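You operate a simulated robot arm through the tools that you are given. There is no shell and no other tool. Be economical: measure what you need, move in short steps, check, and stop when the job is done.

You are at the controls of a simulated two-armed robot. One attempt, no reset.

## Task
Lift the blue-handled cover onto the blue mat, switch on, tare and load the purple-ringed 200 g weight.
Fine: the comparator with the yellow lever; tare the empty pan before loading; the weight in the middle of the pan; the dial and the other weights stay. Set down upright: what you pick out.

The check looks at the end state, three seconds after you hand in, the way a careful person would. Anything else that was tipped, shoved, dropped, spilled or broken makes it a failure. A push-on lid holds only when it is set on centred and level and pressed home; a screw cap is set on level and turned clockwise until tight.

## Robot
Two 7-joint arms with two-finger parallel grippers on one trunk, on a base that drives. Base frame: it is fixed to the floor where the robot stands at the start and does not move with it; the origin is under the middle of the robot, x ahead of it, y to its left, z up. Lengths are in cm, angles in rad, forces in N, time in s.
The left shoulder is at the start at [5, 16.8, 115.7], the right one opposite. With the tool pointing down near the work surface each hand reaches from about 18 to 66 cm from the robot's upright axis, wherever it stands, measured 20 degrees to its own side. Places, roughly: case with yellow handles [150, -25, 75]; comparator with yellow lever [50, -20, 80]; dial with three gram marks [60, -30, 90]; five hundred weight with cream ring [150, 0, 75]; hundred gram weight with grey ring [125, 0, 75]; key marked tare by yellow lever [40, -30, 90]; kilo weight with yellow ring (5x6x6 cm) [150, 0, 90]; switch beside key marked store [50, -30, 90]; top of pan beside yellow lever [50, -10, 90]; top of the blue mat [100, -20, 80]; two hundred weight with gold ring, two hundred wei [125, 0, 75]; yellow knob on block marked park [70, -30, 90]. Payload 1.57 kg a hand.
Tool frame (each hand has its own): the origin (TCP) lies between the finger pads and is the grasp point; the fingertips stand 3 cm ahead of it; z points along the fingers, y is the line along which they close. Largest opening 8 cm; finger width 1.7, thickness 1.2; the body of the gripper, 4 by 8.2 cm, starts 8 cm behind the TCP.
Orientation is that of the tool frame in the base frame, as [roll, pitch, yaw] about the fixed x, y, z axes, in that order (R = Rz(yaw) Ry(pitch) Rx(roll)). With the fingers straight down and closing along the base's y, the tool's x points along the base's -x, its y along +y and its z along -z.

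## Interface
- The arms move only by the tool drive_tool. It takes "left_moves", "right_moves" or both (then of equal length, played together; a hand with none holds still); each is a list of rows, each a list of 3 entries, a list of its own where there are three numbers: the shift along the base's x, y, z in units of 30 mm (1.0 is 30 mm), then the turn, a rotation vector about the base's x, y, z in units of 5 degrees (1.0 is 5 degrees), then the finger opening in cm, from 0 to 8. In form: [[[dx, dy, dz], [wx, wy, wz], gripper], ...]. A call has 1 to 10 rows; each row shifts and turns the commanded pose from where the row before left it. A call with a number of a shift or a turn outside -1 to 1 is refused whole. A row lasts 0.2 s, in which the tool goes at most 5 cm and 0.15 rad; a call with a longer step from one row to the next is refused whole, and so is a gripper value outside its range. Where a pose cannot be reached the arm comes as near as it can. A force on the tool above 40 N (or 10 N above the force at the start of the call, whichever is more), or a blocked arm, ends the call early, and 0.2 s more pass. The fingers move at their own pace (about 4.5 cm/s each) and stop on an object; they squeeze with about 33 N. The grip force told is the motor's: it shows also when the fingers shut on nothing. Time passes only in rows, and 0.2 s behind the last, so rows that do not move let the fingers close. It gives the time, the measured TCP pose, the force on the tool (base axes), the opening and the grip force at its end, in the units of the frame above (readings bear some noise), with the torque about the TCP (base axes, N m) and any sound that the robot's microphone picked up.
- Cameras (640 x 400 px; columns grow to the right, rows downward): "scene" is now at [11.41, -4.27, 136.34]; the picture's right is [-0.50, -0.87, 0.00], its down [-0.53, 0.30, -0.80] and it looks along [0.69, -0.39, -0.60] (base axes); focal length 256 px, centre (320, 200). "left" rides on the left gripper at [7.2, 0.7, -12.2] in its tool frame; the picture's right is [-0.09, 1.00, 0.00], its down [-0.84, -0.08, -0.54] and it looks along [-0.54, -0.05, 0.84] (tool axes); focal length 238 px, centre (320, 200). "right" rides on the right gripper at [7.2, -0.7, -12.2] in its tool frame; the picture's right is [0.09, 1.00, 0.00], its down [-0.84, 0.08, -0.54] and it looks along [-0.54, 0.05, 0.84] (tool axes); focal length 238 px, centre (320, 200). There is no depth. A picture from a camera that has moved, and an enlarged one, comes with that camera's place and axes in the base frame and with its lens.
- capture(camera): a new picture of that camera. The clock stands still meanwhile.
- lift_body(by): slides the trunk up (or, below 0, down) by that many cm; the arms and the scene camera ride with it, the base frame stays. It gives what a move gives, with no picture.
- roll_base(legs): drives the robot by 1 to 6 legs, each [ahead, left, turn to the left] in cm, cm and rad, along the robot's own axes; the way and the turn of a leg run together, so that a leg with both is an arc; at most 150 cm and 3.142 rad a leg. The arms and the cameras ride along, it lands a little off, and it stops where it bumps. It gives what a move gives.
- aim_head(pan, tilt): turns the head with the scene camera to pan (to the left, within 1.396 rad either way) and tilt (down, from -0.506 to 1.204), counted from straight ahead of the robot. It gives what a move gives.
- close_up(camera, box): a new picture of the part [left, top, right, bottom] of that camera's present view, enlarged. The clock stands still meanwhile.
- hand_in(): hands the job in; it is judged then, once.

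Work in short steps. Places have to be worked out from the pictures, the camera data and where the tool is seen: move nearer, look again, correct. Check each grasp and each placing, and mend what went wrong. You have 120 turns and 100 pictures in all, those below and enlarged ones among them. Open the grippers and draw the arms clear of the work before you hand the job in, unless the task says otherwise; then end with one line.

The tools are called after "Emit:" as a command line: name --argument value ..., lists and objects as JSON in quotes. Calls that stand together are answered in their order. drive_tool: Moves the arms, as the interface text tells. Its arguments: {"type":"object","properties":{"left_moves":{"type":"array"},"right_moves":{"type":"array"}},"required":[]} The other tools are called the same way: lift_body (by) slides the trunk up or down; roll_base (legs) drives the base; aim_head (pan, tilt) turns the head that bears the scene camera; capture (camera) takes a picture; close_up (camera, box) takes an enlarged picture of a part of a camera's view; hand_in () hands the job in.

At the start:

```text
clock: 0.0
left_position: [40.98, -1.57, 115.14]
left_tool_rot: [-3.142, 0.001, -3.137]
left_ft_force: [-0.2, -0.1, -0.6]
left_wrist_torque: [-0.02, 0.01, 0.0]
left_opening: 8.01
left_gripper_force: 0.1
right_position: [31.31, -35.59, 115.58]
right_tool_rot: [-3.141, 0.002, 3.139]
right_ft_force: [0.0, 0.3, 0.2]
right_wrist_torque: [-0.05, 0.01, 0.02]
right_opening: 8.04
right_gripper_force: 0.0
trunk travel left (down, up): [-32.5, 11.8]
robot x, y, heading: [-0.09, 0.24, -0.001]
head pan, tilt: [-0.518, 0.649]
```

scene: 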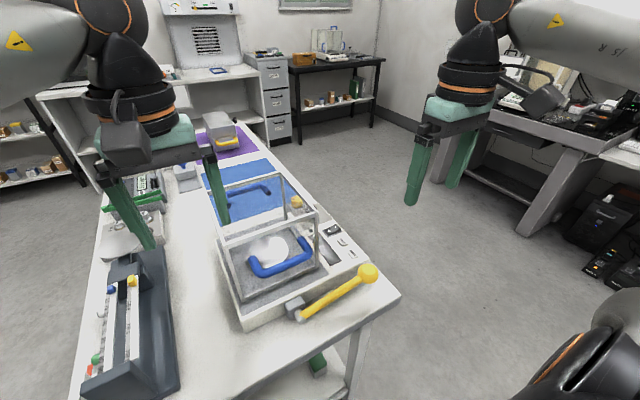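
right: 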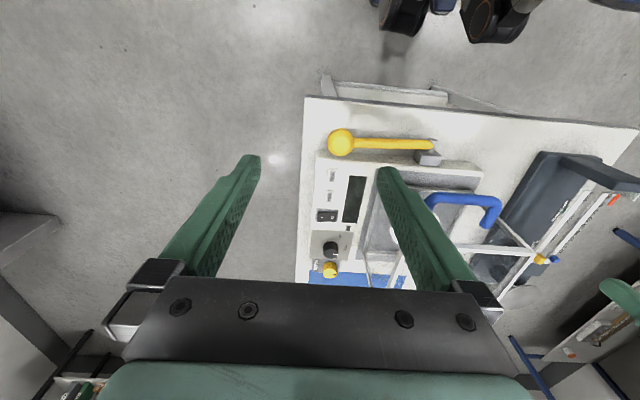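
left: 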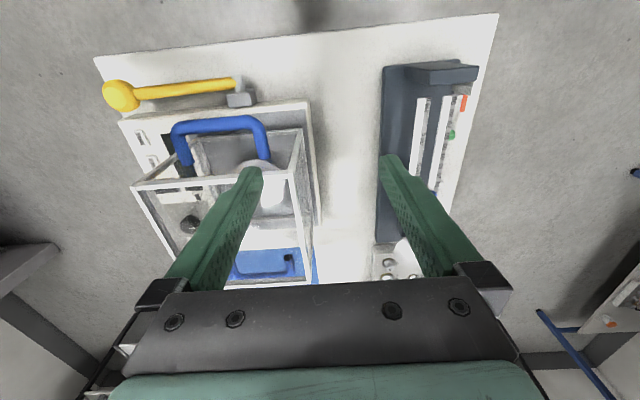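

The comparator with its glass cover (blue handles) stands in front, the mat beyond it. I enlarge the scene view to read the details.

Emit:
close_up --camera "scene" --box '[180, 100, 420, 340]'

Emit:
close_up --camera "scene" --box '[60, 100, 260, 400]'

```text
1.67 times, centred on (300, 220) of scene
camera zoom: at [11.41, -4.27, 136.34], right [-0.5, -0.87, 0.0], down [-0.53, 0.3, -0.8], along [0.69, -0.39, -0.6], focal length 428 px, centre (353, 167)
```

zoom: 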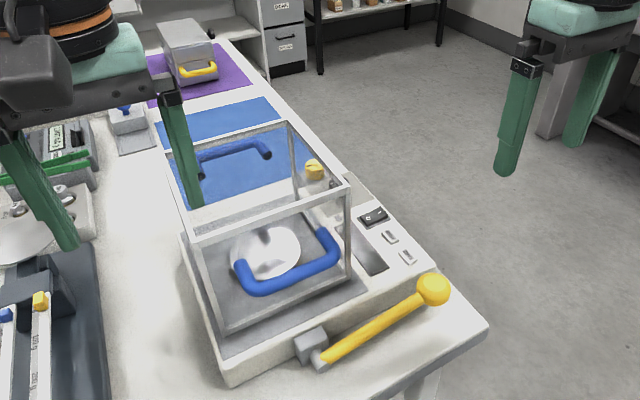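

```text
1.33 times, centred on (160, 250) of scene
camera zoom: at [11.41, -4.27, 136.34], right [-0.5, -0.87, 0.0], down [-0.53, 0.3, -0.8], along [0.69, -0.39, -0.6], focal length 342 px, centre (533, 133)
```

zoom: 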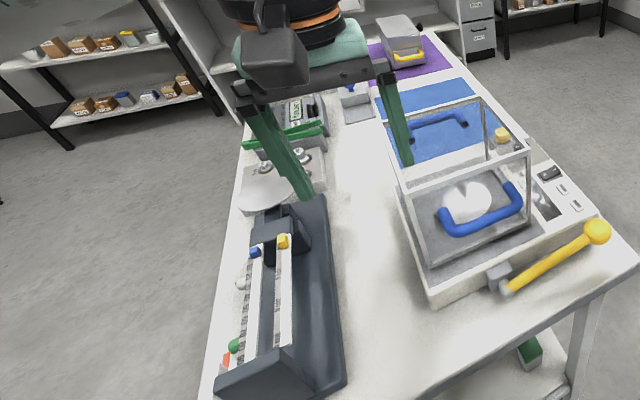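

I enlarge the control panel from the right hand camera and the table from the left one.

Emit:
close_up --camera "right" --box '[290, 90, 530, 290]'

Emit:
aim_head --pan -0.1 --tilt 0.45

Emit:
capture --camera "scene"

```text
2.00 times, centred on (410, 190) of right
camera zoom: at [23.96, -36.5, 127.67], right [-0.09, 1.0, 0.0], down [0.84, 0.08, 0.54], along [0.54, 0.05, -0.84], focal length 477 px, centre (140, 220)
```

zoom: 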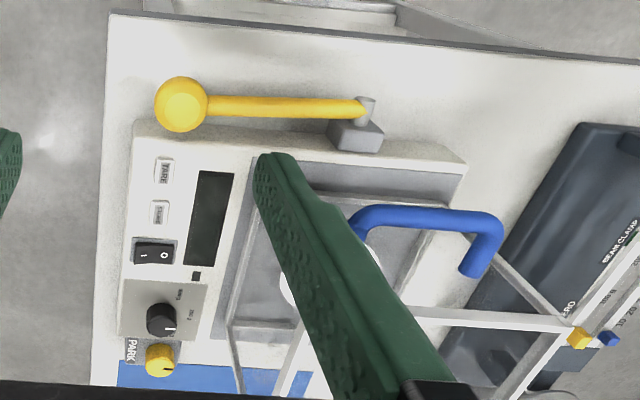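

```text
clock: 0.9
left_position: [41.11, -1.5, 115.16]
left_tool_rot: [-3.141, 0.0, -3.14]
left_ft_force: [0.1, 0.3, 0.0]
left_wrist_torque: [0.01, 0.03, 0.02]
left_opening: 8.0
left_gripper_force: 0.0
right_position: [31.29, -35.54, 115.48]
right_tool_rot: [3.139, 0.0, 3.139]
right_ft_force: [0.3, -0.7, -0.6]
right_wrist_torque: [0.03, -0.01, -0.01]
right_opening: 7.99
right_gripper_force: 0.0
trunk travel left (down, up): [-32.5, 11.8]
robot x, y, heading: [0.4, -0.05, -0.001]
head pan, tilt: [-0.099, 0.45]
```

```text
93 pictures are left
camera scene: at [13.02, -0.89, 138.12], right [-0.1, -0.99, 0.0], down [-0.43, 0.04, -0.9], along [0.9, -0.09, -0.44], focal length 256 px, centre (320, 200)
```

scene: 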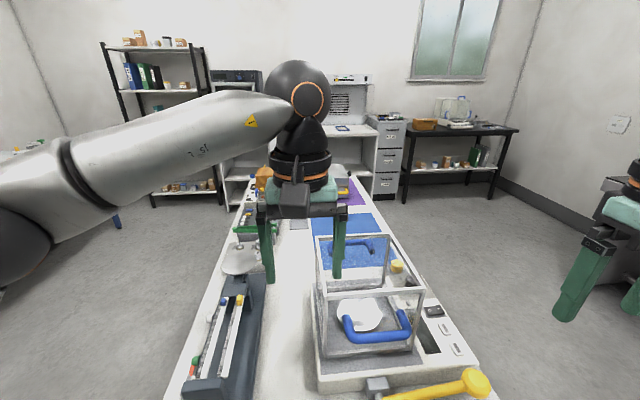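

The controls line the right side, with handles on the near and far cover faces (bars along y). Standing on the right side of the table facing +y suits a two-hand lift, so I raise the trunk and drive there.

Emit:
lift_body --by 11

Emit:
roll_base --legs '[[-8, 0, 0], [0, -78, 0], [70, 0, 0], [0, 0, 1.571]]'

Emit:
aim_head --pan 0 --tilt 0.7

Emit:
capture --camera "scene"

```text
clock: 2.3
left_position: [41.02, -1.61, 126.18]
left_tool_rot: [-3.141, 0.001, -3.14]
left_ft_force: [0.0, 0.7, 0.8]
left_wrist_torque: [0.02, 0.03, -0.01]
left_opening: 8.01
left_gripper_force: 0.0
right_position: [31.31, -35.67, 126.54]
right_tool_rot: [-3.141, 0.0, 3.139]
right_ft_force: [0.8, -0.4, 0.0]
right_wrist_torque: [-0.02, 0.01, -0.02]
right_opening: 7.98
right_gripper_force: 0.1
trunk travel left (down, up): [-43.5, 0.8]
robot x, y, heading: [0.03, -0.38, -0.003]
head pan, tilt: [-0.099, 0.45]
```

```text
clock: 17.5
left_position: [62.77, -36.63, 126.24]
left_tool_rot: [3.141, -0.001, -1.549]
left_ft_force: [0.1, -0.3, 0.0]
left_wrist_torque: [-0.01, 0.02, -0.01]
left_opening: 8.0
left_gripper_force: 0.1
right_position: [97.24, -45.77, 126.54]
right_tool_rot: [-3.141, -0.001, -1.554]
right_ft_force: [-0.1, -0.1, -0.6]
right_wrist_torque: [-0.01, -0.02, 0.0]
right_opening: 7.98
right_gripper_force: 0.1
trunk travel left (down, up): [-43.5, 0.8]
robot x, y, heading: [61.91, -77.73, 1.588]
head pan, tilt: [-0.099, 0.45]
```

```text
clock: 18.3
left_position: [62.76, -36.62, 126.24]
left_tool_rot: [-3.141, 0.001, -1.55]
left_ft_force: [0.3, 0.2, 0.9]
left_wrist_torque: [0.02, 0.0, -0.01]
left_opening: 8.0
left_gripper_force: 0.1
right_position: [97.17, -45.78, 126.55]
right_tool_rot: [3.141, -0.001, -1.552]
right_ft_force: [-0.3, -0.2, 0.3]
right_wrist_torque: [0.03, 0.01, 0.02]
right_opening: 8.0
right_gripper_force: 0.1
trunk travel left (down, up): [-43.5, 0.8]
robot x, y, heading: [62.03, -77.79, 1.59]
head pan, tilt: [0.0, 0.7]
```

```text
92 pictures are left
camera scene: at [61.78, -65.14, 146.91], right [1.0, 0.02, 0.0], down [0.01, -0.64, -0.77], along [-0.01, 0.77, -0.64], focal length 256 px, centre (320, 200)
```

scene: 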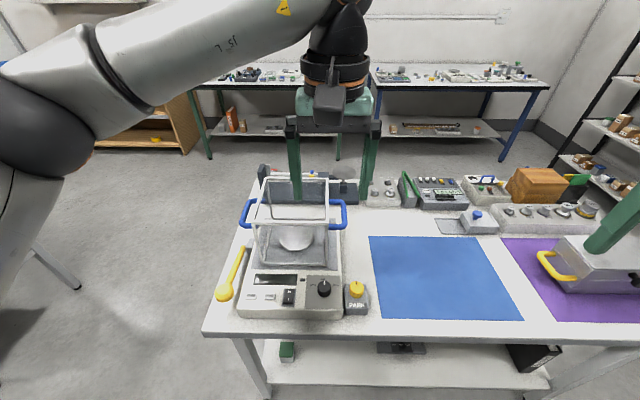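

Clear view: comparator, block marked PARK, blue mat, purple mat with case, and weight trays at the back. I enlarge both areas.

Emit:
close_up --camera "scene" --box '[200, 170, 400, 330]'

Emit:
close_up --camera "scene" --box '[350, 160, 640, 300]'

Emit:
close_up --camera "scene" --box '[470, 180, 620, 240]'

```text
2.50 times, centred on (300, 250) of scene
camera zoom: at [61.78, -65.14, 146.91], right [1.0, 0.02, 0.0], down [0.01, -0.64, -0.77], along [-0.01, 0.77, -0.64], focal length 641 px, centre (370, 75)
```

zoom: 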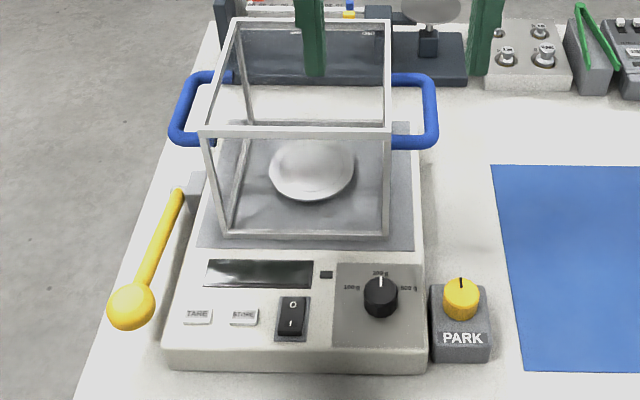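

```text
2.21 times, centred on (495, 230) of scene
camera zoom: at [61.78, -65.14, 146.91], right [1.0, 0.02, 0.0], down [0.01, -0.64, -0.77], along [-0.01, 0.77, -0.64], focal length 566 px, centre (-66, 134)
```

zoom: 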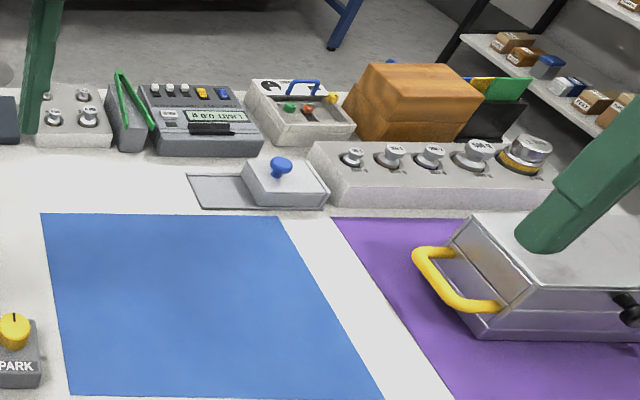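

```text
4.27 times, centred on (545, 210) of scene
camera zoom: at [61.78, -65.14, 146.91], right [1.0, 0.02, 0.0], down [0.01, -0.64, -0.77], along [-0.01, 0.77, -0.64], focal length 1094 px, centre (-640, 157)
```

zoom: 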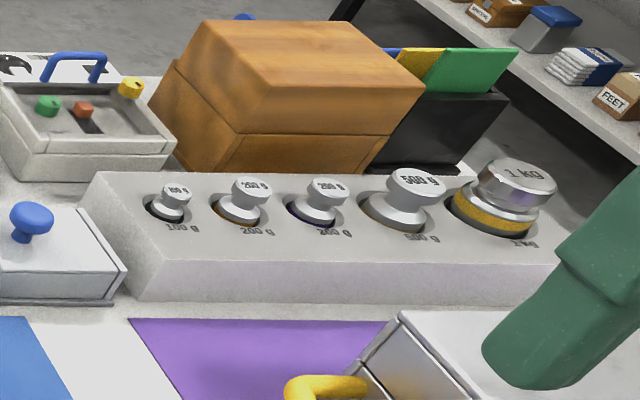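

Triangulating the two scene views: table top z≈83, cover ≈17×17 cm spanning x 46–63, y −24…−7, z 91–106; handle bars near (40,−14,99) and (67.6,−14,99). Mat centre ≈ (94.5,−21). I come closer and centre on the cover.

Emit:
roll_base --legs '[[5.5, 8, -0.018]]'

Emit:
capture --camera "left"

Emit:
capture --camera "right"

```text
clock: 19.6
left_position: [55.53, -31.12, 126.14]
left_tool_rot: [-3.141, -0.001, -1.567]
left_ft_force: [0.0, 0.1, 0.5]
left_wrist_torque: [-0.01, -0.03, 0.01]
left_opening: 8.01
left_gripper_force: 0.0
right_position: [89.58, -40.92, 126.58]
right_tool_rot: [3.141, 0.0, -1.572]
right_ft_force: [-0.2, -0.8, 0.5]
right_wrist_torque: [0.0, 0.01, -0.03]
right_opening: 7.99
right_gripper_force: 0.1
trunk travel left (down, up): [-43.5, 0.8]
robot x, y, heading: [53.52, -72.04, 1.568]
head pan, tilt: [0.0, 0.7]
```

```text
88 pictures are left
camera left: at [54.69, -38.31, 138.36], right [-1.0, 0.09, 0.0], down [0.07, 0.84, 0.54], along [0.05, 0.54, -0.84], focal length 238 px, centre (320, 200)
```

left: 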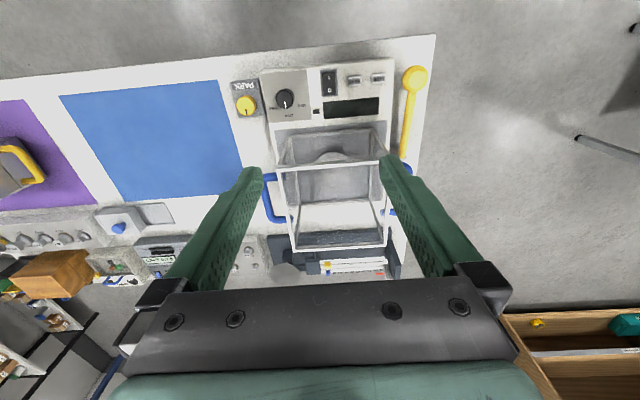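

```text
87 pictures are left
camera right: at [90.12, -48.26, 138.68], right [-1.0, -0.09, 0.0], down [-0.08, 0.84, 0.54], along [-0.05, 0.54, -0.84], focal length 238 px, centre (320, 200)
```

right: 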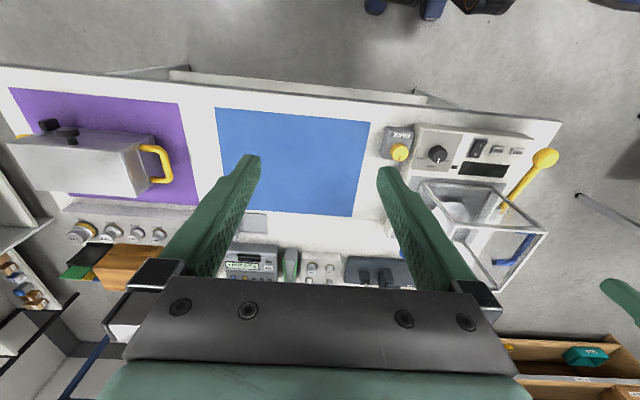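

Positions agree. I bring both hands high above their handles (left x≈40, right x≈67.7, y≈−14).

Emit:
drive_tool --left_moves '[[[-0.567, 0.633, 0], [0, 0, 0], 8], [[-0.567, 0.633, 0], [0, 0, 0], 8], [[-0.567, 0.633, 0], [0, 0, 0], 8], [[-0.567, 0.633, 0], [0, 0, 0], 8], [[-0.567, 0.633, 0], [0, 0, 0], 8], [[-0.567, 0.633, 0], [0, 0, 0], 8], [[-0.567, 0.633, 0], [0, 0, 0], 8], [[-0.567, 0.633, 0], [0, 0, 0], 8], [[-0.567, 0.633, 0], [0, 0, 0], 8]]' --right_moves '[[[-0.811, 0.997, 0], [0, 0, 0], 8], [[-0.811, 0.997, 0], [0, 0, 0], 8], [[-0.811, 0.997, 0], [0, 0, 0], 8], [[-0.811, 0.997, 0], [0, 0, 0], 8], [[-0.811, 0.997, 0], [0, 0, 0], 8], [[-0.811, 0.997, 0], [0, 0, 0], 8], [[-0.811, 0.997, 0], [0, 0, 0], 8], [[-0.811, 0.997, 0], [0, 0, 0], 8], [[-0.811, 0.997, 0], [0, 0, 0], 8]]'

Emit:
capture --camera "left"

Emit:
capture --camera "right"

Emit:
capture --camera "scene"

```text
clock: 21.6
left_position: [40.29, -14.02, 126.27]
left_tool_rot: [3.14, 0.002, -1.572]
left_ft_force: [-0.3, 0.3, 0.0]
left_wrist_torque: [-0.01, -0.02, 0.0]
left_opening: 8.0
left_gripper_force: 0.1
right_position: [74.63, -22.74, 125.36]
right_tool_rot: [3.141, 0.002, -1.573]
right_ft_force: [-1.0, -0.3, -0.5]
right_wrist_torque: [0.04, 0.0, -0.01]
right_opening: 8.02
right_gripper_force: 0.0
right hand out of reach, approached as far as the arm can: row 7, 8, 9
trunk travel left (down, up): [-43.5, 0.8]
robot x, y, heading: [54.28, -72.39, 1.577]
head pan, tilt: [0.0, 0.7]
```

```text
86 pictures are left
camera left: at [39.53, -21.23, 138.46], right [-1.0, 0.09, 0.0], down [0.08, 0.84, 0.54], along [0.05, 0.54, -0.84], focal length 238 px, centre (320, 200)
```

left: 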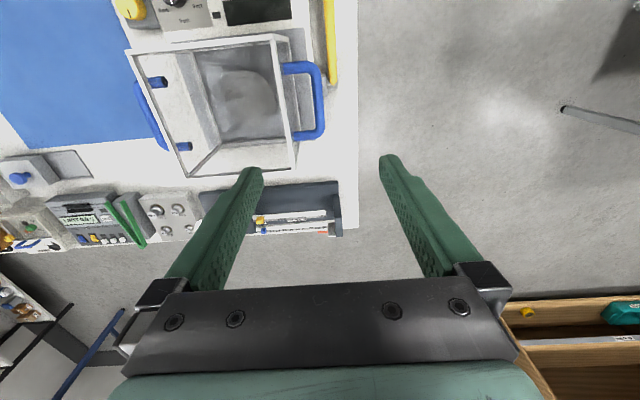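

```text
85 pictures are left
camera right: at [75.19, -30.16, 137.45], right [-1.0, -0.09, 0.0], down [-0.08, 0.84, 0.54], along [-0.05, 0.54, -0.84], focal length 238 px, centre (320, 200)
```

right: 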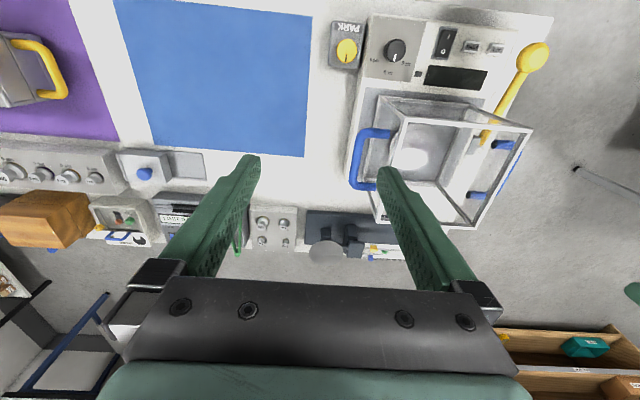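

```text
84 pictures are left
camera scene: at [53.92, -59.76, 146.91], right [1.0, 0.0, 0.0], down [0.0, -0.64, -0.77], along [0.0, 0.77, -0.64], focal length 256 px, centre (320, 200)
```

scene: 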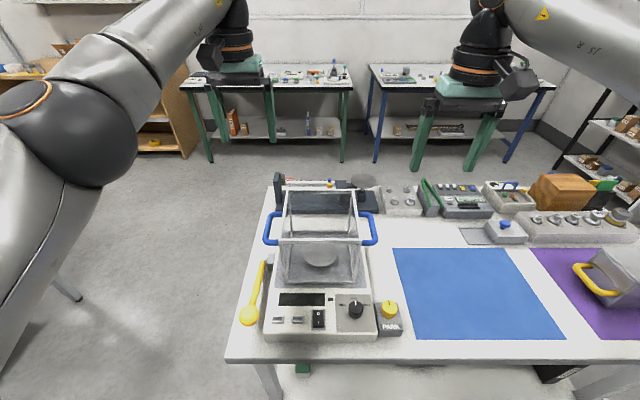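

The left hand is right above its handle (refined bar at x 40.4, y −13.9); the right hand ran out of reach up high. I lower the trunk 12 cm (tips stay above the cover top at 106) and try again.

Emit:
lift_body --by -12

Emit:
drive_tool --right_moves '[[[-0.6, 0.7, 0], [0, 0, 0], 8], [[-0.6, 0.7, 0], [0, 0, 0], 8], [[-0.6, 0.7, 0], [0, 0, 0], 8], [[-0.6, 0.7, 0], [0, 0, 0], 8]]'

```text
clock: 23.1
left_position: [40.2, -14.04, 114.3]
left_tool_rot: [3.141, 0.001, -1.567]
left_ft_force: [-0.1, 0.4, 0.5]
left_wrist_torque: [-0.01, -0.01, -0.01]
left_opening: 8.0
left_gripper_force: 0.0
right_position: [74.48, -22.75, 113.28]
right_tool_rot: [-3.141, 0.002, -1.57]
right_ft_force: [0.2, -0.3, 1.1]
right_wrist_torque: [-0.04, -0.02, -0.04]
right_opening: 7.99
right_gripper_force: 0.0
trunk travel left (down, up): [-31.5, 12.8]
robot x, y, heading: [53.78, -72.27, 1.569]
head pan, tilt: [0.0, 0.7]
```

```text
clock: 24.1
left_position: [40.11, -14.03, 114.28]
left_tool_rot: [3.141, -0.002, -1.566]
left_ft_force: [-0.8, 0.1, 0.3]
left_wrist_torque: [-0.01, 0.01, 0.01]
left_opening: 8.02
left_gripper_force: 0.0
right_position: [74.5, -22.67, 112.92]
right_tool_rot: [3.14, 0.002, -1.571]
right_ft_force: [0.0, -0.1, -0.3]
right_wrist_torque: [0.02, 0.0, -0.01]
right_opening: 7.99
right_gripper_force: 0.2
right hand out of reach, approached as far as the arm can: row 1, 2, 3, 4
trunk travel left (down, up): [-31.5, 12.8]
robot x, y, heading: [54.21, -71.75, 1.569]
head pan, tilt: [0.0, 0.7]
```

The right arm seems stuck at a joint limit there; I first go straight ahead and slightly outward instead of diagonally inward.

Emit:
drive_tool --right_moves '[[[0, 0, -0.5], [0, 0, 0], 8], [[0, 0.5, 0], [0, 0, 0], 8], [[0, 0.5, 0], [0, 0, 0], 8]]'

Emit:
drive_tool --right_moves '[[[-0.7, 0, 0], [0, 0, 0], 8], [[-0.7, 0, 0], [0, 0, 0], 8]]'

```text
clock: 24.9
left_position: [40.17, -13.98, 114.34]
left_tool_rot: [-3.141, 0.0, -1.568]
left_ft_force: [0.3, -0.2, 0.5]
left_wrist_torque: [0.01, 0.01, 0.01]
left_opening: 8.02
left_gripper_force: 0.0
right_position: [75.51, -21.09, 110.98]
right_tool_rot: [3.139, 0.003, -1.57]
right_ft_force: [0.3, 0.2, 0.3]
right_wrist_torque: [0.02, 0.02, 0.01]
right_opening: 8.0
right_gripper_force: 0.0
right hand out of reach, approached as far as the arm can: row 2, 3
trunk travel left (down, up): [-31.5, 12.8]
robot x, y, heading: [54.17, -72.31, 1.575]
head pan, tilt: [0.0, 0.7]
```

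```text
clock: 25.6
left_position: [40.14, -14.01, 114.16]
left_tool_rot: [-3.141, 0.001, -1.567]
left_ft_force: [-0.5, 0.5, -0.2]
left_wrist_torque: [0.01, 0.0, -0.02]
left_opening: 8.01
left_gripper_force: 0.0
right_position: [72.81, -22.95, 110.46]
right_tool_rot: [3.14, 0.004, -1.572]
right_ft_force: [-0.2, -0.5, 0.1]
right_wrist_torque: [-0.01, -0.02, 0.02]
right_opening: 8.0
right_gripper_force: 0.2
right hand out of reach, approached as far as the arm can: row 1, 2
trunk travel left (down, up): [-31.5, 12.8]
robot x, y, heading: [54.44, -72.17, 1.569]
head pan, tilt: [0.0, 0.7]
```

Reach probably improves lower relative to the shoulder, so I raise the trunk again and lower the right hand by moves.

Emit:
lift_body --by 12

Emit:
drive_tool --right_moves '[[[0, 0, -1], [0, 0, 0], 8], [[0, 0, -1], [0, 0, 0], 8], [[0, 0, -1], [0, 0, 0], 8], [[0, 0, -0.7], [0, 0, 0], 8]]'

Emit:
drive_tool --right_moves '[[[0, 0.8, 0], [0, 0, 0], 8], [[0, 0.8, 0], [0, 0, 0], 8], [[0, 0.8, 0], [0, 0, 0], 8]]'

```text
clock: 27.1
left_position: [40.15, -13.95, 126.26]
left_tool_rot: [3.141, 0.0, -1.566]
left_ft_force: [0.1, -0.1, 0.2]
left_wrist_torque: [0.02, -0.02, 0.02]
left_opening: 8.0
left_gripper_force: 0.1
right_position: [72.91, -22.85, 122.5]
right_tool_rot: [3.139, 0.003, -1.571]
right_ft_force: [0.9, -0.4, 0.5]
right_wrist_torque: [0.01, 0.0, 0.01]
right_opening: 8.0
right_gripper_force: 0.1
trunk travel left (down, up): [-43.5, 0.8]
robot x, y, heading: [53.78, -72.37, 1.576]
head pan, tilt: [0.0, 0.7]
```

```text
clock: 28.1
left_position: [40.23, -13.96, 126.24]
left_tool_rot: [-3.141, -0.002, -1.568]
left_ft_force: [-0.3, -0.3, -0.4]
left_wrist_torque: [0.03, 0.02, 0.0]
left_opening: 8.0
left_gripper_force: 0.1
right_position: [72.8, -23.02, 111.29]
right_tool_rot: [3.137, 0.003, -1.572]
right_ft_force: [0.0, -0.4, 0.3]
right_wrist_torque: [0.02, 0.01, -0.03]
right_opening: 7.99
right_gripper_force: 0.0
trunk travel left (down, up): [-43.5, 0.8]
robot x, y, heading: [54.36, -72.28, 1.572]
head pan, tilt: [0.0, 0.7]
```

```text
clock: 28.9
left_position: [40.21, -13.94, 126.31]
left_tool_rot: [3.141, 0.0, -1.569]
left_ft_force: [0.2, -0.3, -0.6]
left_wrist_torque: [0.03, -0.03, -0.02]
left_opening: 7.99
left_gripper_force: 0.1
right_position: [75.74, -19.86, 111.71]
right_tool_rot: [3.136, 0.005, -1.57]
right_ft_force: [0.7, -0.8, 0.0]
right_wrist_torque: [0.02, 0.02, 0.0]
right_opening: 7.97
right_gripper_force: 0.0
right hand out of reach, approached as far as the arm can: row 1, 2, 3
trunk travel left (down, up): [-43.5, 0.8]
robot x, y, heading: [54.23, -72.41, 1.574]
head pan, tilt: [0.0, 0.7]
```

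It slides along a joint limit. I retract the right hand, go inward first, and then ahead again to get another arm posture.

Emit:
drive_tool --right_moves '[[[0, -1, 0.2], [0, 0, 0], 8], [[0, -1, 0.2], [0, 0, 0], 8], [[0, -1, 0.2], [0, 0, 0], 8], [[0, -1, 0.2], [0, 0, 0], 8], [[0, -1, 0.2], [0, 0, 0], 8], [[0, -1, 0.2], [0, 0, 0], 8], [[0, -1, 0.2], [0, 0, 0], 8]]'

Emit:
drive_tool --right_moves '[[[-1, 0, 0], [0, 0, 0], 8], [[-1, 0, 0], [0, 0, 0], 8], [[-1, 0, 0], [0, 0, 0], 8], [[-1, 0, 0], [0, 0, 0], 8]]'

Emit:
drive_tool --right_moves '[[[0, 1, 0], [0, 0, 0], 8], [[0, 1, 0], [0, 0, 0], 8], [[0, 1, 0], [0, 0, 0], 8], [[0, 1, 0], [0, 0, 0], 8], [[0, 1, 0], [0, 0, 0], 8], [[0, 1, 0], [0, 0, 0], 8]]'

```text
clock: 30.4
left_position: [40.17, -14.12, 126.3]
left_tool_rot: [-3.142, 0.001, -1.567]
left_ft_force: [-0.9, -0.1, -0.2]
left_wrist_torque: [0.0, -0.02, 0.0]
left_opening: 7.99
left_gripper_force: 0.1
right_position: [75.87, -40.86, 116.06]
right_tool_rot: [3.138, 0.001, -1.571]
right_ft_force: [0.6, 0.6, -0.5]
right_wrist_torque: [0.03, 0.0, 0.0]
right_opening: 7.99
right_gripper_force: 0.1
trunk travel left (down, up): [-43.5, 0.8]
robot x, y, heading: [53.9, -72.35, 1.575]
head pan, tilt: [0.0, 0.7]
```

```text
clock: 31.4
left_position: [40.2, -13.87, 126.15]
left_tool_rot: [-3.142, -0.003, -1.567]
left_ft_force: [-0.1, 0.0, -1.3]
left_wrist_torque: [-0.03, 0.03, -0.01]
left_opening: 7.99
left_gripper_force: 0.1
right_position: [63.97, -40.7, 116.11]
right_tool_rot: [3.14, 0.002, -1.574]
right_ft_force: [-0.3, 0.5, 0.5]
right_wrist_torque: [-0.01, 0.01, -0.01]
right_opening: 8.03
right_gripper_force: 0.0
trunk travel left (down, up): [-43.5, 0.8]
robot x, y, heading: [53.91, -72.25, 1.574]
head pan, tilt: [0.0, 0.7]
```

```text
clock: 32.9
left_position: [40.21, -13.97, 126.21]
left_tool_rot: [3.141, 0.001, -1.568]
left_ft_force: [0.4, 1.7, -1.0]
left_wrist_torque: [-0.03, -0.04, 0.0]
left_opening: 8.01
left_gripper_force: 0.1
right_position: [68.88, -26.03, 116.31]
right_tool_rot: [3.138, 0.005, -1.571]
right_ft_force: [-0.2, -0.3, 0.0]
right_wrist_torque: [0.01, -0.01, -0.02]
right_opening: 7.98
right_gripper_force: 0.0
right hand out of reach, approached as far as the arm can: row 2, 3, 4, 5, 6
trunk travel left (down, up): [-43.5, 0.8]
robot x, y, heading: [53.9, -72.36, 1.576]
head pan, tilt: [0.0, 0.7]
```

I test whether a yaw turn frees the right arm.

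Emit:
drive_tool --right_moves '[[[0, 0, 0], [0, 0, 1], 8], [[0, 0, 0], [0, 0, 1], 8], [[0, 0.8, 0], [0, 0, 0], 8], [[0, 0.8, 0], [0, 0, 0], 8], [[0, 0.8, 0], [0, 0, 0], 8]]'

Emit:
drive_tool --right_moves '[[[0, 0, 0], [0, 0, -1], 8], [[0, 0, 0], [0, 0, -1], 8], [[0, 0, 0], [0, 0, -1], 8], [[0, 0, 0], [0, 0, -1], 8], [[0, 0.8, 0], [0, 0, 0], 8], [[0, 0.8, 0], [0, 0, 0], 8], [[0, 0.8, 0], [0, 0, 0], 8]]'

```text
clock: 34.0
left_position: [40.12, -13.94, 126.25]
left_tool_rot: [-3.142, 0.001, -1.568]
left_ft_force: [0.4, -0.6, 0.2]
left_wrist_torque: [0.01, 0.01, 0.0]
left_opening: 8.03
left_gripper_force: 0.1
right_position: [72.58, -21.98, 116.09]
right_tool_rot: [3.137, 0.006, -1.398]
right_ft_force: [-1.0, 0.4, -0.7]
right_wrist_torque: [0.04, 0.01, -0.02]
right_opening: 7.97
right_gripper_force: 0.0
right hand out of reach, approached as far as the arm can: row 3, 4, 5
trunk travel left (down, up): [-43.5, 0.8]
robot x, y, heading: [54.3, -72.24, 1.571]
head pan, tilt: [0.0, 0.7]
```

```text
clock: 35.6
left_position: [40.26, -14.06, 126.19]
left_tool_rot: [3.141, -0.002, -1.568]
left_ft_force: [-1.0, 0.0, -0.2]
left_wrist_torque: [-0.01, -0.01, 0.01]
left_opening: 8.0
left_gripper_force: 0.1
right_position: [75.72, -19.48, 115.91]
right_tool_rot: [3.137, 0.006, -1.745]
right_ft_force: [0.2, -0.3, -0.6]
right_wrist_torque: [0.0, -0.01, 0.0]
right_opening: 8.02
right_gripper_force: 0.1
right hand out of reach, approached as far as the arm can: row 5, 6, 7
trunk travel left (down, up): [-43.5, 0.8]
robot x, y, heading: [53.8, -72.23, 1.567]
head pan, tilt: [0.0, 0.7]
```

Yaw is not the cause. I try entering from the middle: pull back, go to the robot's centre line, then ahead (tips stay above the cover).

Emit:
drive_tool --right_moves '[[[-0.3, -1, 0.3], [0, 0, 1], 8], [[-0.3, -1, 0.3], [0, 0, 1], 8], [[-0.5, -1, 0], [0, 0, 0], 8], [[-0.5, -1, 0], [0, 0, 0], 8], [[-0.5, -1, 0], [0, 0, 0], 8], [[-0.5, -1, 0], [0, 0, 0], 8], [[-1, -0.8, 0], [0, 0, 0], 8], [[-1, 0, 0], [0, 0, 0], 8], [[-1, 0, 0], [0, 0, 0], 8], [[-1, 0, 0], [0, 0, 0], 8]]'

Emit:
drive_tool --right_moves '[[[0, 1, 0], [0, 0, 0], 8], [[0, 1, 0], [0, 0, 0], 8], [[0, 1, 0], [0, 0, 0], 8], [[0, 1, 0], [0, 0, 0], 8], [[0, 1, 0], [0, 0, 0], 8], [[0, 1, 0], [0, 0, 0], 8]]'

```text
clock: 37.9
left_position: [40.13, -13.93, 126.24]
left_tool_rot: [-3.142, -0.002, -1.567]
left_ft_force: [0.6, -0.6, -0.5]
left_wrist_torque: [-0.03, 0.01, -0.02]
left_opening: 8.01
left_gripper_force: 0.0
right_position: [63.41, -39.57, 118.45]
right_tool_rot: [3.141, 0.005, -1.57]
right_ft_force: [-0.1, 0.6, 0.6]
right_wrist_torque: [-0.01, -0.03, 0.02]
right_opening: 8.0
right_gripper_force: 0.1
right hand out of reach, approached as far as the arm can: row 8, 9, 10
trunk travel left (down, up): [-43.5, 0.8]
robot x, y, heading: [54.11, -72.2, 1.571]
head pan, tilt: [0.0, 0.7]
```

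```text
clock: 39.2
left_position: [40.12, -14.08, 126.16]
left_tool_rot: [3.141, 0.001, -1.569]
left_ft_force: [0.5, 0.4, -0.1]
left_wrist_torque: [0.0, -0.04, -0.02]
left_opening: 8.01
left_gripper_force: 0.1
right_position: [68.4, -28.41, 122.77]
right_tool_rot: [3.137, 0.005, -1.571]
right_ft_force: [-0.8, -0.1, 0.4]
right_wrist_torque: [-0.02, 0.01, -0.01]
right_opening: 7.99
right_gripper_force: 0.1
right hand out of reach, approached as far as the arm can: row 1, 2, 3, 4, 5, 6
trunk travel left (down, up): [-43.5, 0.8]
robot x, y, heading: [54.23, -72.04, 1.574]
head pan, tilt: [0.0, 0.7]
```

Still blocked. I test reach much lower relative to the shoulder, in free space right of the handle (x≥77).

Emit:
drive_tool --right_moves '[[[1, 0, 0], [0, 0, 0], 8], [[1, 0, 0], [0, 0, 0], 8], [[1, 0, 0], [0, 0, 0], 8], [[0, 0, -1], [0, 0, 0], 8], [[0, 0, -1], [0, 0, 0], 8], [[0, 0, -1], [0, 0, 0], 8], [[0, 0, -1], [0, 0, 0], 8], [[0, 0, -1], [0, 0, 0], 8], [[0, 0, -1], [0, 0, 0], 8], [[0, 0, -0.7], [0, 0, 0], 8]]'

Emit:
drive_tool --right_moves '[[[0, 1, 0], [0, 0, 0], 8], [[0, 1, 0], [0, 0, 0], 8], [[0, 1, 0], [0, 0, 0], 8], [[0, 1, 0], [0, 0, 0], 8], [[0, 1, 0], [0, 0, 0], 8]]'

Emit:
capture --camera "scene"

```text
clock: 41.5
left_position: [40.27, -13.89, 126.34]
left_tool_rot: [-3.141, 0.001, -1.566]
left_ft_force: [-0.1, -0.5, 0.4]
left_wrist_torque: [-0.01, 0.0, 0.01]
left_opening: 8.01
left_gripper_force: 0.0
right_position: [77.29, -28.4, 102.35]
right_tool_rot: [3.139, 0.0, -1.57]
right_ft_force: [-0.2, -0.1, 0.3]
right_wrist_torque: [-0.01, -0.01, -0.01]
right_opening: 7.98
right_gripper_force: 0.2
trunk travel left (down, up): [-43.5, 0.8]
robot x, y, heading: [54.28, -72.2, 1.576]
head pan, tilt: [0.0, 0.7]
```

```text
clock: 42.6
left_position: [40.2, -14.0, 126.16]
left_tool_rot: [-3.142, 0.0, -1.569]
left_ft_force: [-0.3, 0.3, 0.0]
left_wrist_torque: [0.02, -0.01, 0.01]
left_opening: 8.0
left_gripper_force: 0.0
right_position: [80.33, -18.97, 105.04]
right_tool_rot: [3.137, 0.001, -1.572]
right_ft_force: [-0.2, -0.4, -0.2]
right_wrist_torque: [-0.01, 0.0, 0.0]
right_opening: 7.98
right_gripper_force: 0.1
right hand out of reach, approached as far as the arm can: row 3, 4, 5
trunk travel left (down, up): [-43.5, 0.8]
robot x, y, heading: [53.71, -72.26, 1.574]
head pan, tilt: [0.0, 0.7]
```

```text
83 pictures are left
camera scene: at [53.87, -59.7, 146.91], right [1.0, 0.0, 0.0], down [0.0, -0.64, -0.76], along [0.0, 0.76, -0.64], focal length 256 px, centre (320, 200)
```

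scene: 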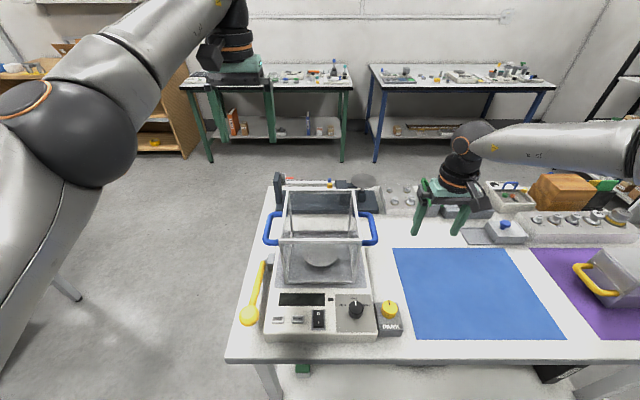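

The right elbow is swung far out. I stretch the arm out to the right and ahead to straighten it, then sweep back in.

Emit:
drive_tool --right_moves '[[[1, -0.3, 0.3], [0, 0, 0], 8], [[1, 0, 0.3], [0, 0, 0], 8], [[1, 0, 0.3], [0, 0, 0], 8], [[1, 0, 0.3], [0, 0, 0], 8], [[1, 0, 0.3], [0, 0, 0], 8], [[1, 0.3, 0.3], [0, 0, 0], 8], [[0.5, 0.8, 0.2], [0, 0, 0], 8], [[0, 0.9, 0.2], [0, 0, 0], 8]]'

Emit:
drive_tool --right_moves '[[[0, 0.8, 0], [0, 0, 0], 8], [[-0.9, 0.4, 0], [0, 0, 0], 8], [[-0.9, 0.2, 0], [0, 0, 0], 8], [[-0.9, 0.1, 0], [0, 0, 0], 8], [[-0.9, 0, 0], [0, 0, 0], 8], [[-0.9, 0, 0], [0, 0, 0], 8], [[-0.9, 0, 0], [0, 0, 0], 8], [[-0.9, 0, 0], [0, 0, 0], 8]]'

```text
clock: 44.5
left_position: [40.17, -13.95, 126.26]
left_tool_rot: [3.141, 0.001, -1.568]
left_ft_force: [0.2, 0.0, -1.4]
left_wrist_torque: [-0.03, -0.01, 0.0]
left_opening: 7.97
left_gripper_force: 0.1
right_position: [95.6, -18.28, 111.7]
right_tool_rot: [3.141, 0.003, -1.573]
right_ft_force: [-0.1, -0.7, -0.2]
right_wrist_torque: [-0.03, 0.02, -0.02]
right_opening: 7.99
right_gripper_force: 0.0
right hand out of reach, approached as far as the arm can: row 6, 7, 8
trunk travel left (down, up): [-43.5, 0.8]
robot x, y, heading: [54.22, -72.37, 1.574]
head pan, tilt: [0.0, 0.7]
```

```text
clock: 46.2
left_position: [40.15, -13.96, 126.18]
left_tool_rot: [3.141, -0.001, -1.567]
left_ft_force: [0.3, -0.6, -0.6]
left_wrist_torque: [0.0, 0.01, 0.02]
left_opening: 8.01
left_gripper_force: 0.1
right_position: [77.19, -18.94, 112.33]
right_tool_rot: [3.137, 0.005, -1.572]
right_ft_force: [-0.3, 0.8, -0.5]
right_wrist_torque: [0.03, -0.03, -0.01]
right_opening: 8.0
right_gripper_force: 0.2
right hand out of reach, approached as far as the arm can: row 1, 5, 6, 7, 8
trunk travel left (down, up): [-43.5, 0.8]
robot x, y, heading: [54.3, -72.22, 1.569]
head pan, tilt: [0.0, 0.7]
```

The reach edge of this arm is fixed in the robot frame (about 23 cm to the right at 53 cm ahead), so I will shift the base left and slightly closer. First I check the clearance between base and table.

Emit:
aim_head --pan 0 --tilt 1.2

Emit:
capture --camera "scene"

```text
clock: 47.2
left_position: [40.13, -14.07, 126.28]
left_tool_rot: [3.141, 0.0, -1.568]
left_ft_force: [0.3, -0.3, 0.0]
left_wrist_torque: [0.03, 0.05, 0.02]
left_opening: 7.99
left_gripper_force: 0.0
right_position: [77.31, -18.91, 112.2]
right_tool_rot: [3.137, 0.004, -1.571]
right_ft_force: [-0.1, -0.1, -0.4]
right_wrist_torque: [0.02, 0.02, -0.01]
right_opening: 7.99
right_gripper_force: 0.0
trunk travel left (down, up): [-43.5, 0.8]
robot x, y, heading: [53.6, -72.08, 1.571]
head pan, tilt: [0.0, 1.201]
```

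```text
82 pictures are left
camera scene: at [53.86, -62.6, 143.31], right [1.0, 0.0, 0.0], down [0.0, -0.93, -0.36], along [0.0, 0.36, -0.93], focal length 256 px, centre (320, 200)
```

scene: 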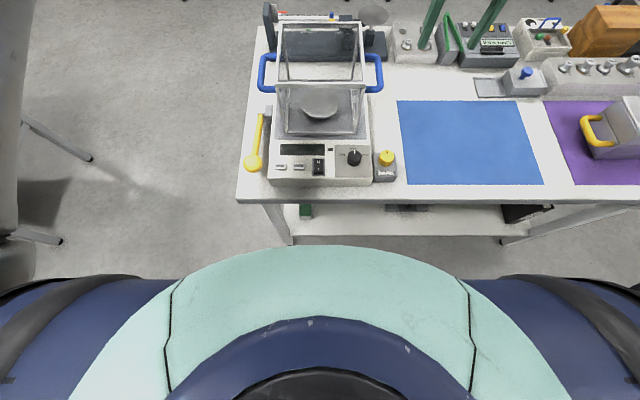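

The green disc is the chest, and the table clearance looks fair. I raise the right hand a little and shift the base 10.5 cm left and 3 cm ahead.

Emit:
drive_tool --right_moves '[[[0, 0, 0.8], [0, 0, 0], 8]]'

Emit:
roll_base --legs '[[3, 10.5, 0]]'

Emit:
drive_tool --left_moves '[[[0.9, 0, 0], [0, 0, 0], 8], [[0.9, -0.2, 0], [0, 0, 0], 8], [[0.9, -0.3, 0], [0, 0, 0], 8], [[0.6, -0.3, 0], [0, 0, 0], 8]]'

```text
clock: 47.6
left_position: [40.12, -13.95, 126.31]
left_tool_rot: [-3.14, 0.001, -1.566]
left_ft_force: [-0.1, 0.2, -0.2]
left_wrist_torque: [-0.01, -0.02, 0.0]
left_opening: 8.01
left_gripper_force: 0.1
right_position: [77.24, -18.96, 114.44]
right_tool_rot: [3.14, 0.001, -1.571]
right_ft_force: [1.0, 0.6, 0.3]
right_wrist_torque: [0.01, -0.03, -0.02]
right_opening: 8.0
right_gripper_force: 0.0
trunk travel left (down, up): [-43.5, 0.8]
robot x, y, heading: [54.11, -72.32, 1.573]
head pan, tilt: [0.0, 1.201]
```

```text
clock: 49.1
left_position: [29.91, -10.99, 126.23]
left_tool_rot: [3.141, -0.002, -1.566]
left_ft_force: [-0.7, 0.8, 0.0]
left_wrist_torque: [0.0, -0.01, 0.04]
left_opening: 8.03
left_gripper_force: 0.1
right_position: [67.02, -15.86, 114.61]
right_tool_rot: [3.14, 0.004, -1.571]
right_ft_force: [0.9, -0.5, -0.3]
right_wrist_torque: [-0.03, 0.02, 0.0]
right_opening: 7.99
right_gripper_force: 0.0
trunk travel left (down, up): [-43.5, 0.8]
robot x, y, heading: [43.62, -68.75, 1.572]
head pan, tilt: [0.0, 1.201]
```

```text
clock: 50.1
left_position: [39.78, -13.79, 126.35]
left_tool_rot: [-3.139, 0.0, -1.567]
left_ft_force: [1.2, 0.1, -0.5]
left_wrist_torque: [-0.02, -0.01, 0.01]
left_opening: 8.0
left_gripper_force: 0.1
left hand out of reach, approached as far as the arm can: row 1
right_position: [67.22, -15.84, 114.62]
right_tool_rot: [3.14, 0.005, -1.57]
right_ft_force: [-0.3, 0.1, -0.3]
right_wrist_torque: [0.0, -0.02, 0.01]
right_opening: 8.01
right_gripper_force: 0.0
trunk travel left (down, up): [-43.5, 0.8]
robot x, y, heading: [43.93, -69.13, 1.573]
head pan, tilt: [0.0, 1.201]
```

Both hands are now above the handles. I lower the left to match, and look with both hand cameras.

Emit:
drive_tool --left_moves '[[[0, -0.1, -1], [0, 0, 0], 8], [[0, -0.1, -1], [0, 0, 0], 8], [[0, -0.1, -1], [0, 0, 0], 8], [[0, 0, -0.8], [0, 0, 0], 6]]' --right_moves '[[[0, 0, 0], [0, 0, 0], 8], [[0, 0, 0], [0, 0, 0], 8], [[0, 0, 0], [0, 0, 0], 8], [[0, 0, 0], [0, 0, 0], 6]]'

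Emit:
capture --camera "left"

Emit:
capture --camera "right"

Emit:
aim_head --pan 0 --tilt 0.75

Emit:
capture --camera "scene"

```text
clock: 51.1
left_position: [39.97, -14.54, 114.84]
left_tool_rot: [3.141, -0.001, -1.567]
left_ft_force: [-0.6, 0.4, 0.2]
left_wrist_torque: [-0.01, 0.01, -0.01]
left_opening: 6.0
left_gripper_force: 0.0
right_position: [67.07, -15.9, 114.46]
right_tool_rot: [3.14, 0.001, -1.572]
right_ft_force: [-0.7, 0.5, -0.2]
right_wrist_torque: [0.0, -0.03, 0.03]
right_opening: 6.0
right_gripper_force: 0.0
trunk travel left (down, up): [-43.5, 0.8]
robot x, y, heading: [43.61, -68.98, 1.572]
head pan, tilt: [0.0, 1.201]
```

```text
81 pictures are left
camera left: at [39.25, -21.73, 127.01], right [-1.0, 0.09, 0.0], down [0.07, 0.84, 0.54], along [0.05, 0.54, -0.84], focal length 238 px, centre (320, 200)
```

left: 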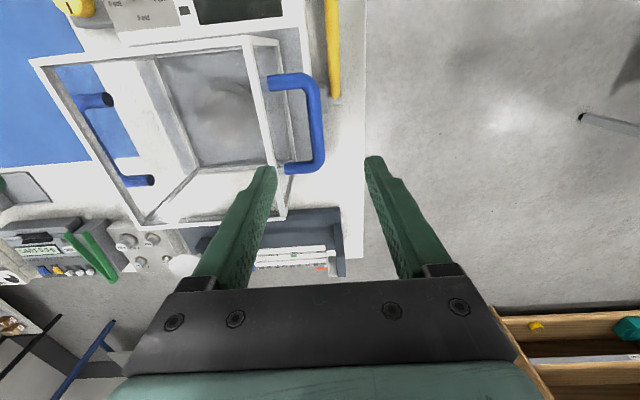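

```text
80 pictures are left
camera right: at [67.67, -23.24, 126.67], right [-1.0, -0.09, 0.0], down [-0.08, 0.84, 0.54], along [-0.05, 0.54, -0.84], focal length 238 px, centre (320, 200)
```

right: 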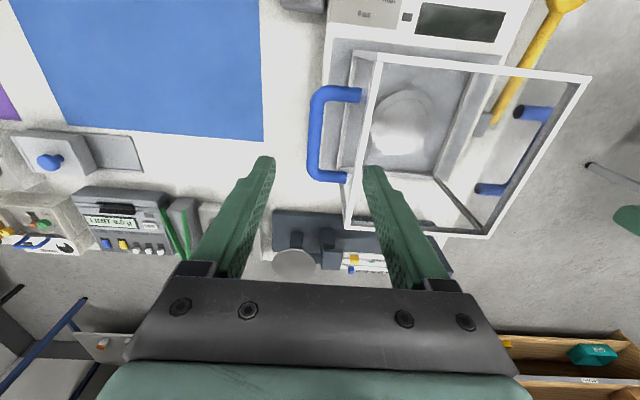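

```text
clock: 52.0
left_position: [39.93, -14.62, 114.95]
left_tool_rot: [-3.141, 0.0, -1.567]
left_ft_force: [1.0, -1.0, 0.5]
left_wrist_torque: [-0.02, 0.01, -0.03]
left_opening: 6.01
left_gripper_force: 0.0
right_position: [67.03, -15.74, 114.61]
right_tool_rot: [3.141, 0.003, -1.571]
right_ft_force: [0.4, -0.5, 0.4]
right_wrist_torque: [-0.01, -0.01, 0.01]
right_opening: 6.0
right_gripper_force: 0.0
trunk travel left (down, up): [-43.5, 0.8]
robot x, y, heading: [43.95, -69.32, 1.573]
head pan, tilt: [0.0, 0.75]
```

```text
79 pictures are left
camera scene: at [43.66, -56.88, 146.48], right [1.0, 0.0, 0.0], down [0.0, -0.68, -0.73], along [0.0, 0.73, -0.68], focal length 256 px, centre (320, 200)
```

scene: 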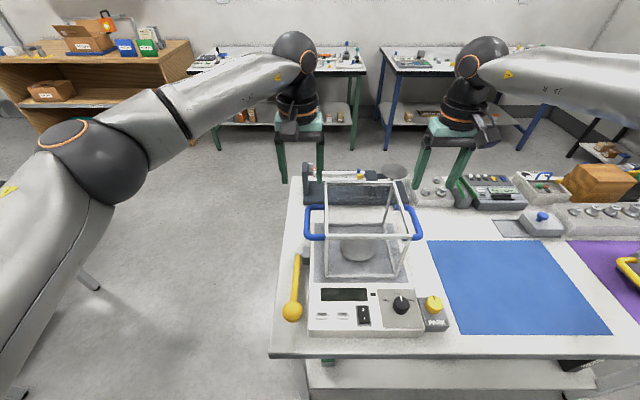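

Refined bars: left x≈40.5, right x≈67.4, both y≈−14.5, z≈100. I descend on both with fingers at 4.5 cm to TCP z≈101.

Emit:
drive_tool --left_moves '[[[0.18, 0, 0], [0, 0, 0], 4.5], [[0, 0, 0], [0, 0, 0], 4.5], [[0, 0, -1], [0, 0, 0], 4.5], [[0, 0, -1], [0, 0, 0], 4.5]]' --right_moves '[[[0.1, 0.2, 0], [0, 0, 0], 4.5], [[0, 0, 0], [0, 0, 0], 4.5], [[0, 0, -0.9], [0, 0, 0], 4.5], [[0, 0, -1], [0, 0, 0], 4.5]]'

Emit:
capture --camera "left"

Emit:
capture --camera "right"

```text
clock: 53.0
left_position: [40.54, -14.85, 108.74]
left_tool_rot: [3.14, 0.003, -1.567]
left_ft_force: [-0.1, 1.0, -0.5]
left_wrist_torque: [-0.02, 0.03, -0.01]
left_opening: 4.52
left_gripper_force: 0.0
right_position: [67.76, -15.88, 108.96]
right_tool_rot: [3.138, 0.004, -1.572]
right_ft_force: [-0.6, 0.6, 0.2]
right_wrist_torque: [-0.01, -0.01, 0.0]
right_opening: 4.5
right_gripper_force: 0.0
right hand out of reach, approached as far as the arm can: row 4
trunk travel left (down, up): [-43.5, 0.8]
robot x, y, heading: [43.87, -69.09, 1.573]
head pan, tilt: [0.0, 0.75]
```

```text
78 pictures are left
camera left: at [39.8, -22.0, 120.91], right [-1.0, 0.09, 0.0], down [0.07, 0.84, 0.54], along [0.05, 0.54, -0.84], focal length 238 px, centre (320, 200)
```

left: 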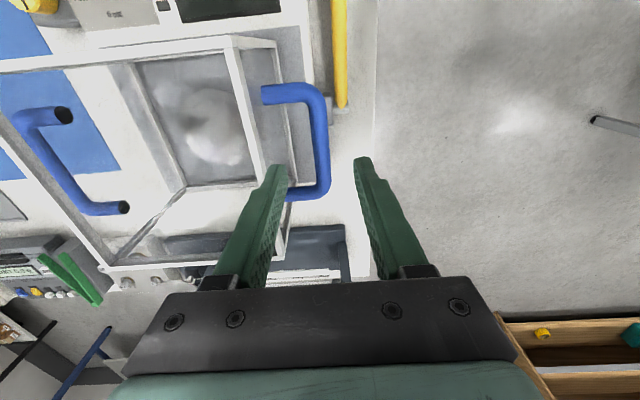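

```text
77 pictures are left
camera right: at [68.43, -23.32, 121.08], right [-1.0, -0.09, 0.0], down [-0.08, 0.83, 0.55], along [-0.05, 0.54, -0.84], focal length 238 px, centre (320, 200)
```

right: 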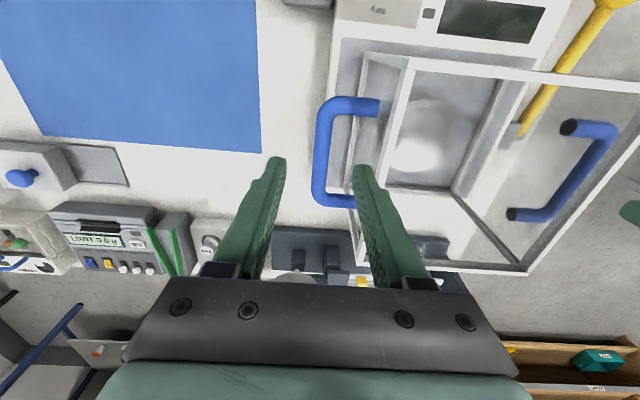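

Both hands are centred over their bars. The right is near its reach edge, so I draw it back 0.8 cm in y while descending both.

Emit:
drive_tool --left_moves '[[[0, 0, -0.8], [0, 0, 0], 4.5], [[0, 0, -0.8], [0, 0, 0], 4.5], [[0, 0, -0.8], [0, 0, 0], 4.5]]' --right_moves '[[[-0.05, -0.4, -0.8], [0, 0, 0], 4.5], [[0, 0, -0.8], [0, 0, 0], 4.5], [[0, 0, -0.8], [0, 0, 0], 4.5]]'

Emit:
capture --camera "left"

Emit:
capture --camera "right"

```text
clock: 53.8
left_position: [40.35, -14.86, 101.73]
left_tool_rot: [-3.139, 0.001, -1.568]
left_ft_force: [0.2, -0.1, 0.7]
left_wrist_torque: [0.0, 0.0, -0.01]
left_opening: 4.5
left_gripper_force: 0.1
right_position: [68.03, -18.04, 102.86]
right_tool_rot: [3.135, 0.015, -1.572]
right_ft_force: [0.4, 2.1, 17.9]
right_wrist_torque: [-0.07, 0.43, 0.04]
right_opening: 4.45
right_gripper_force: 0.2
right hand out of reach, approached as far as the arm can: row 2, 3
trunk travel left (down, up): [-43.5, 0.8]
robot x, y, heading: [44.03, -69.41, 1.571]
head pan, tilt: [0.0, 0.75]
```

```text
76 pictures are left
camera left: at [39.63, -22.12, 113.92], right [-1.0, 0.09, 0.0], down [0.07, 0.84, 0.54], along [0.05, 0.54, -0.84], focal length 238 px, centre (320, 200)
```

left: 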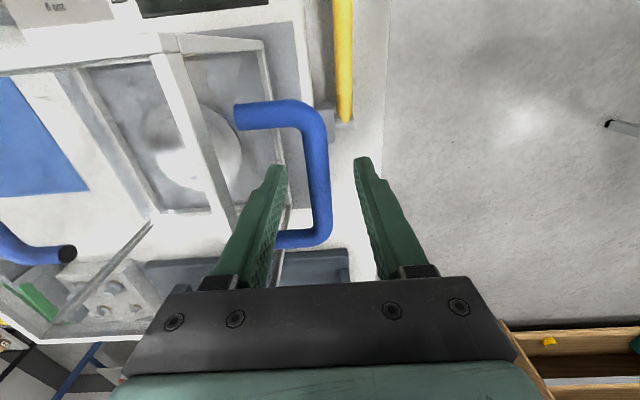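

```text
75 pictures are left
camera right: at [68.72, -25.65, 114.83], right [-1.0, -0.09, 0.0], down [-0.07, 0.83, 0.56], along [-0.05, 0.55, -0.83], focal length 238 px, centre (320, 200)
```

right: 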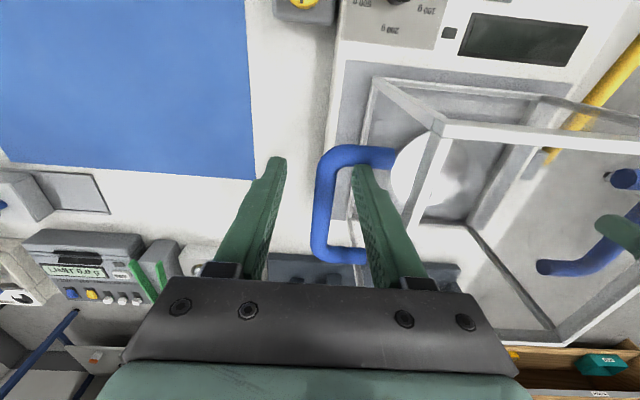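

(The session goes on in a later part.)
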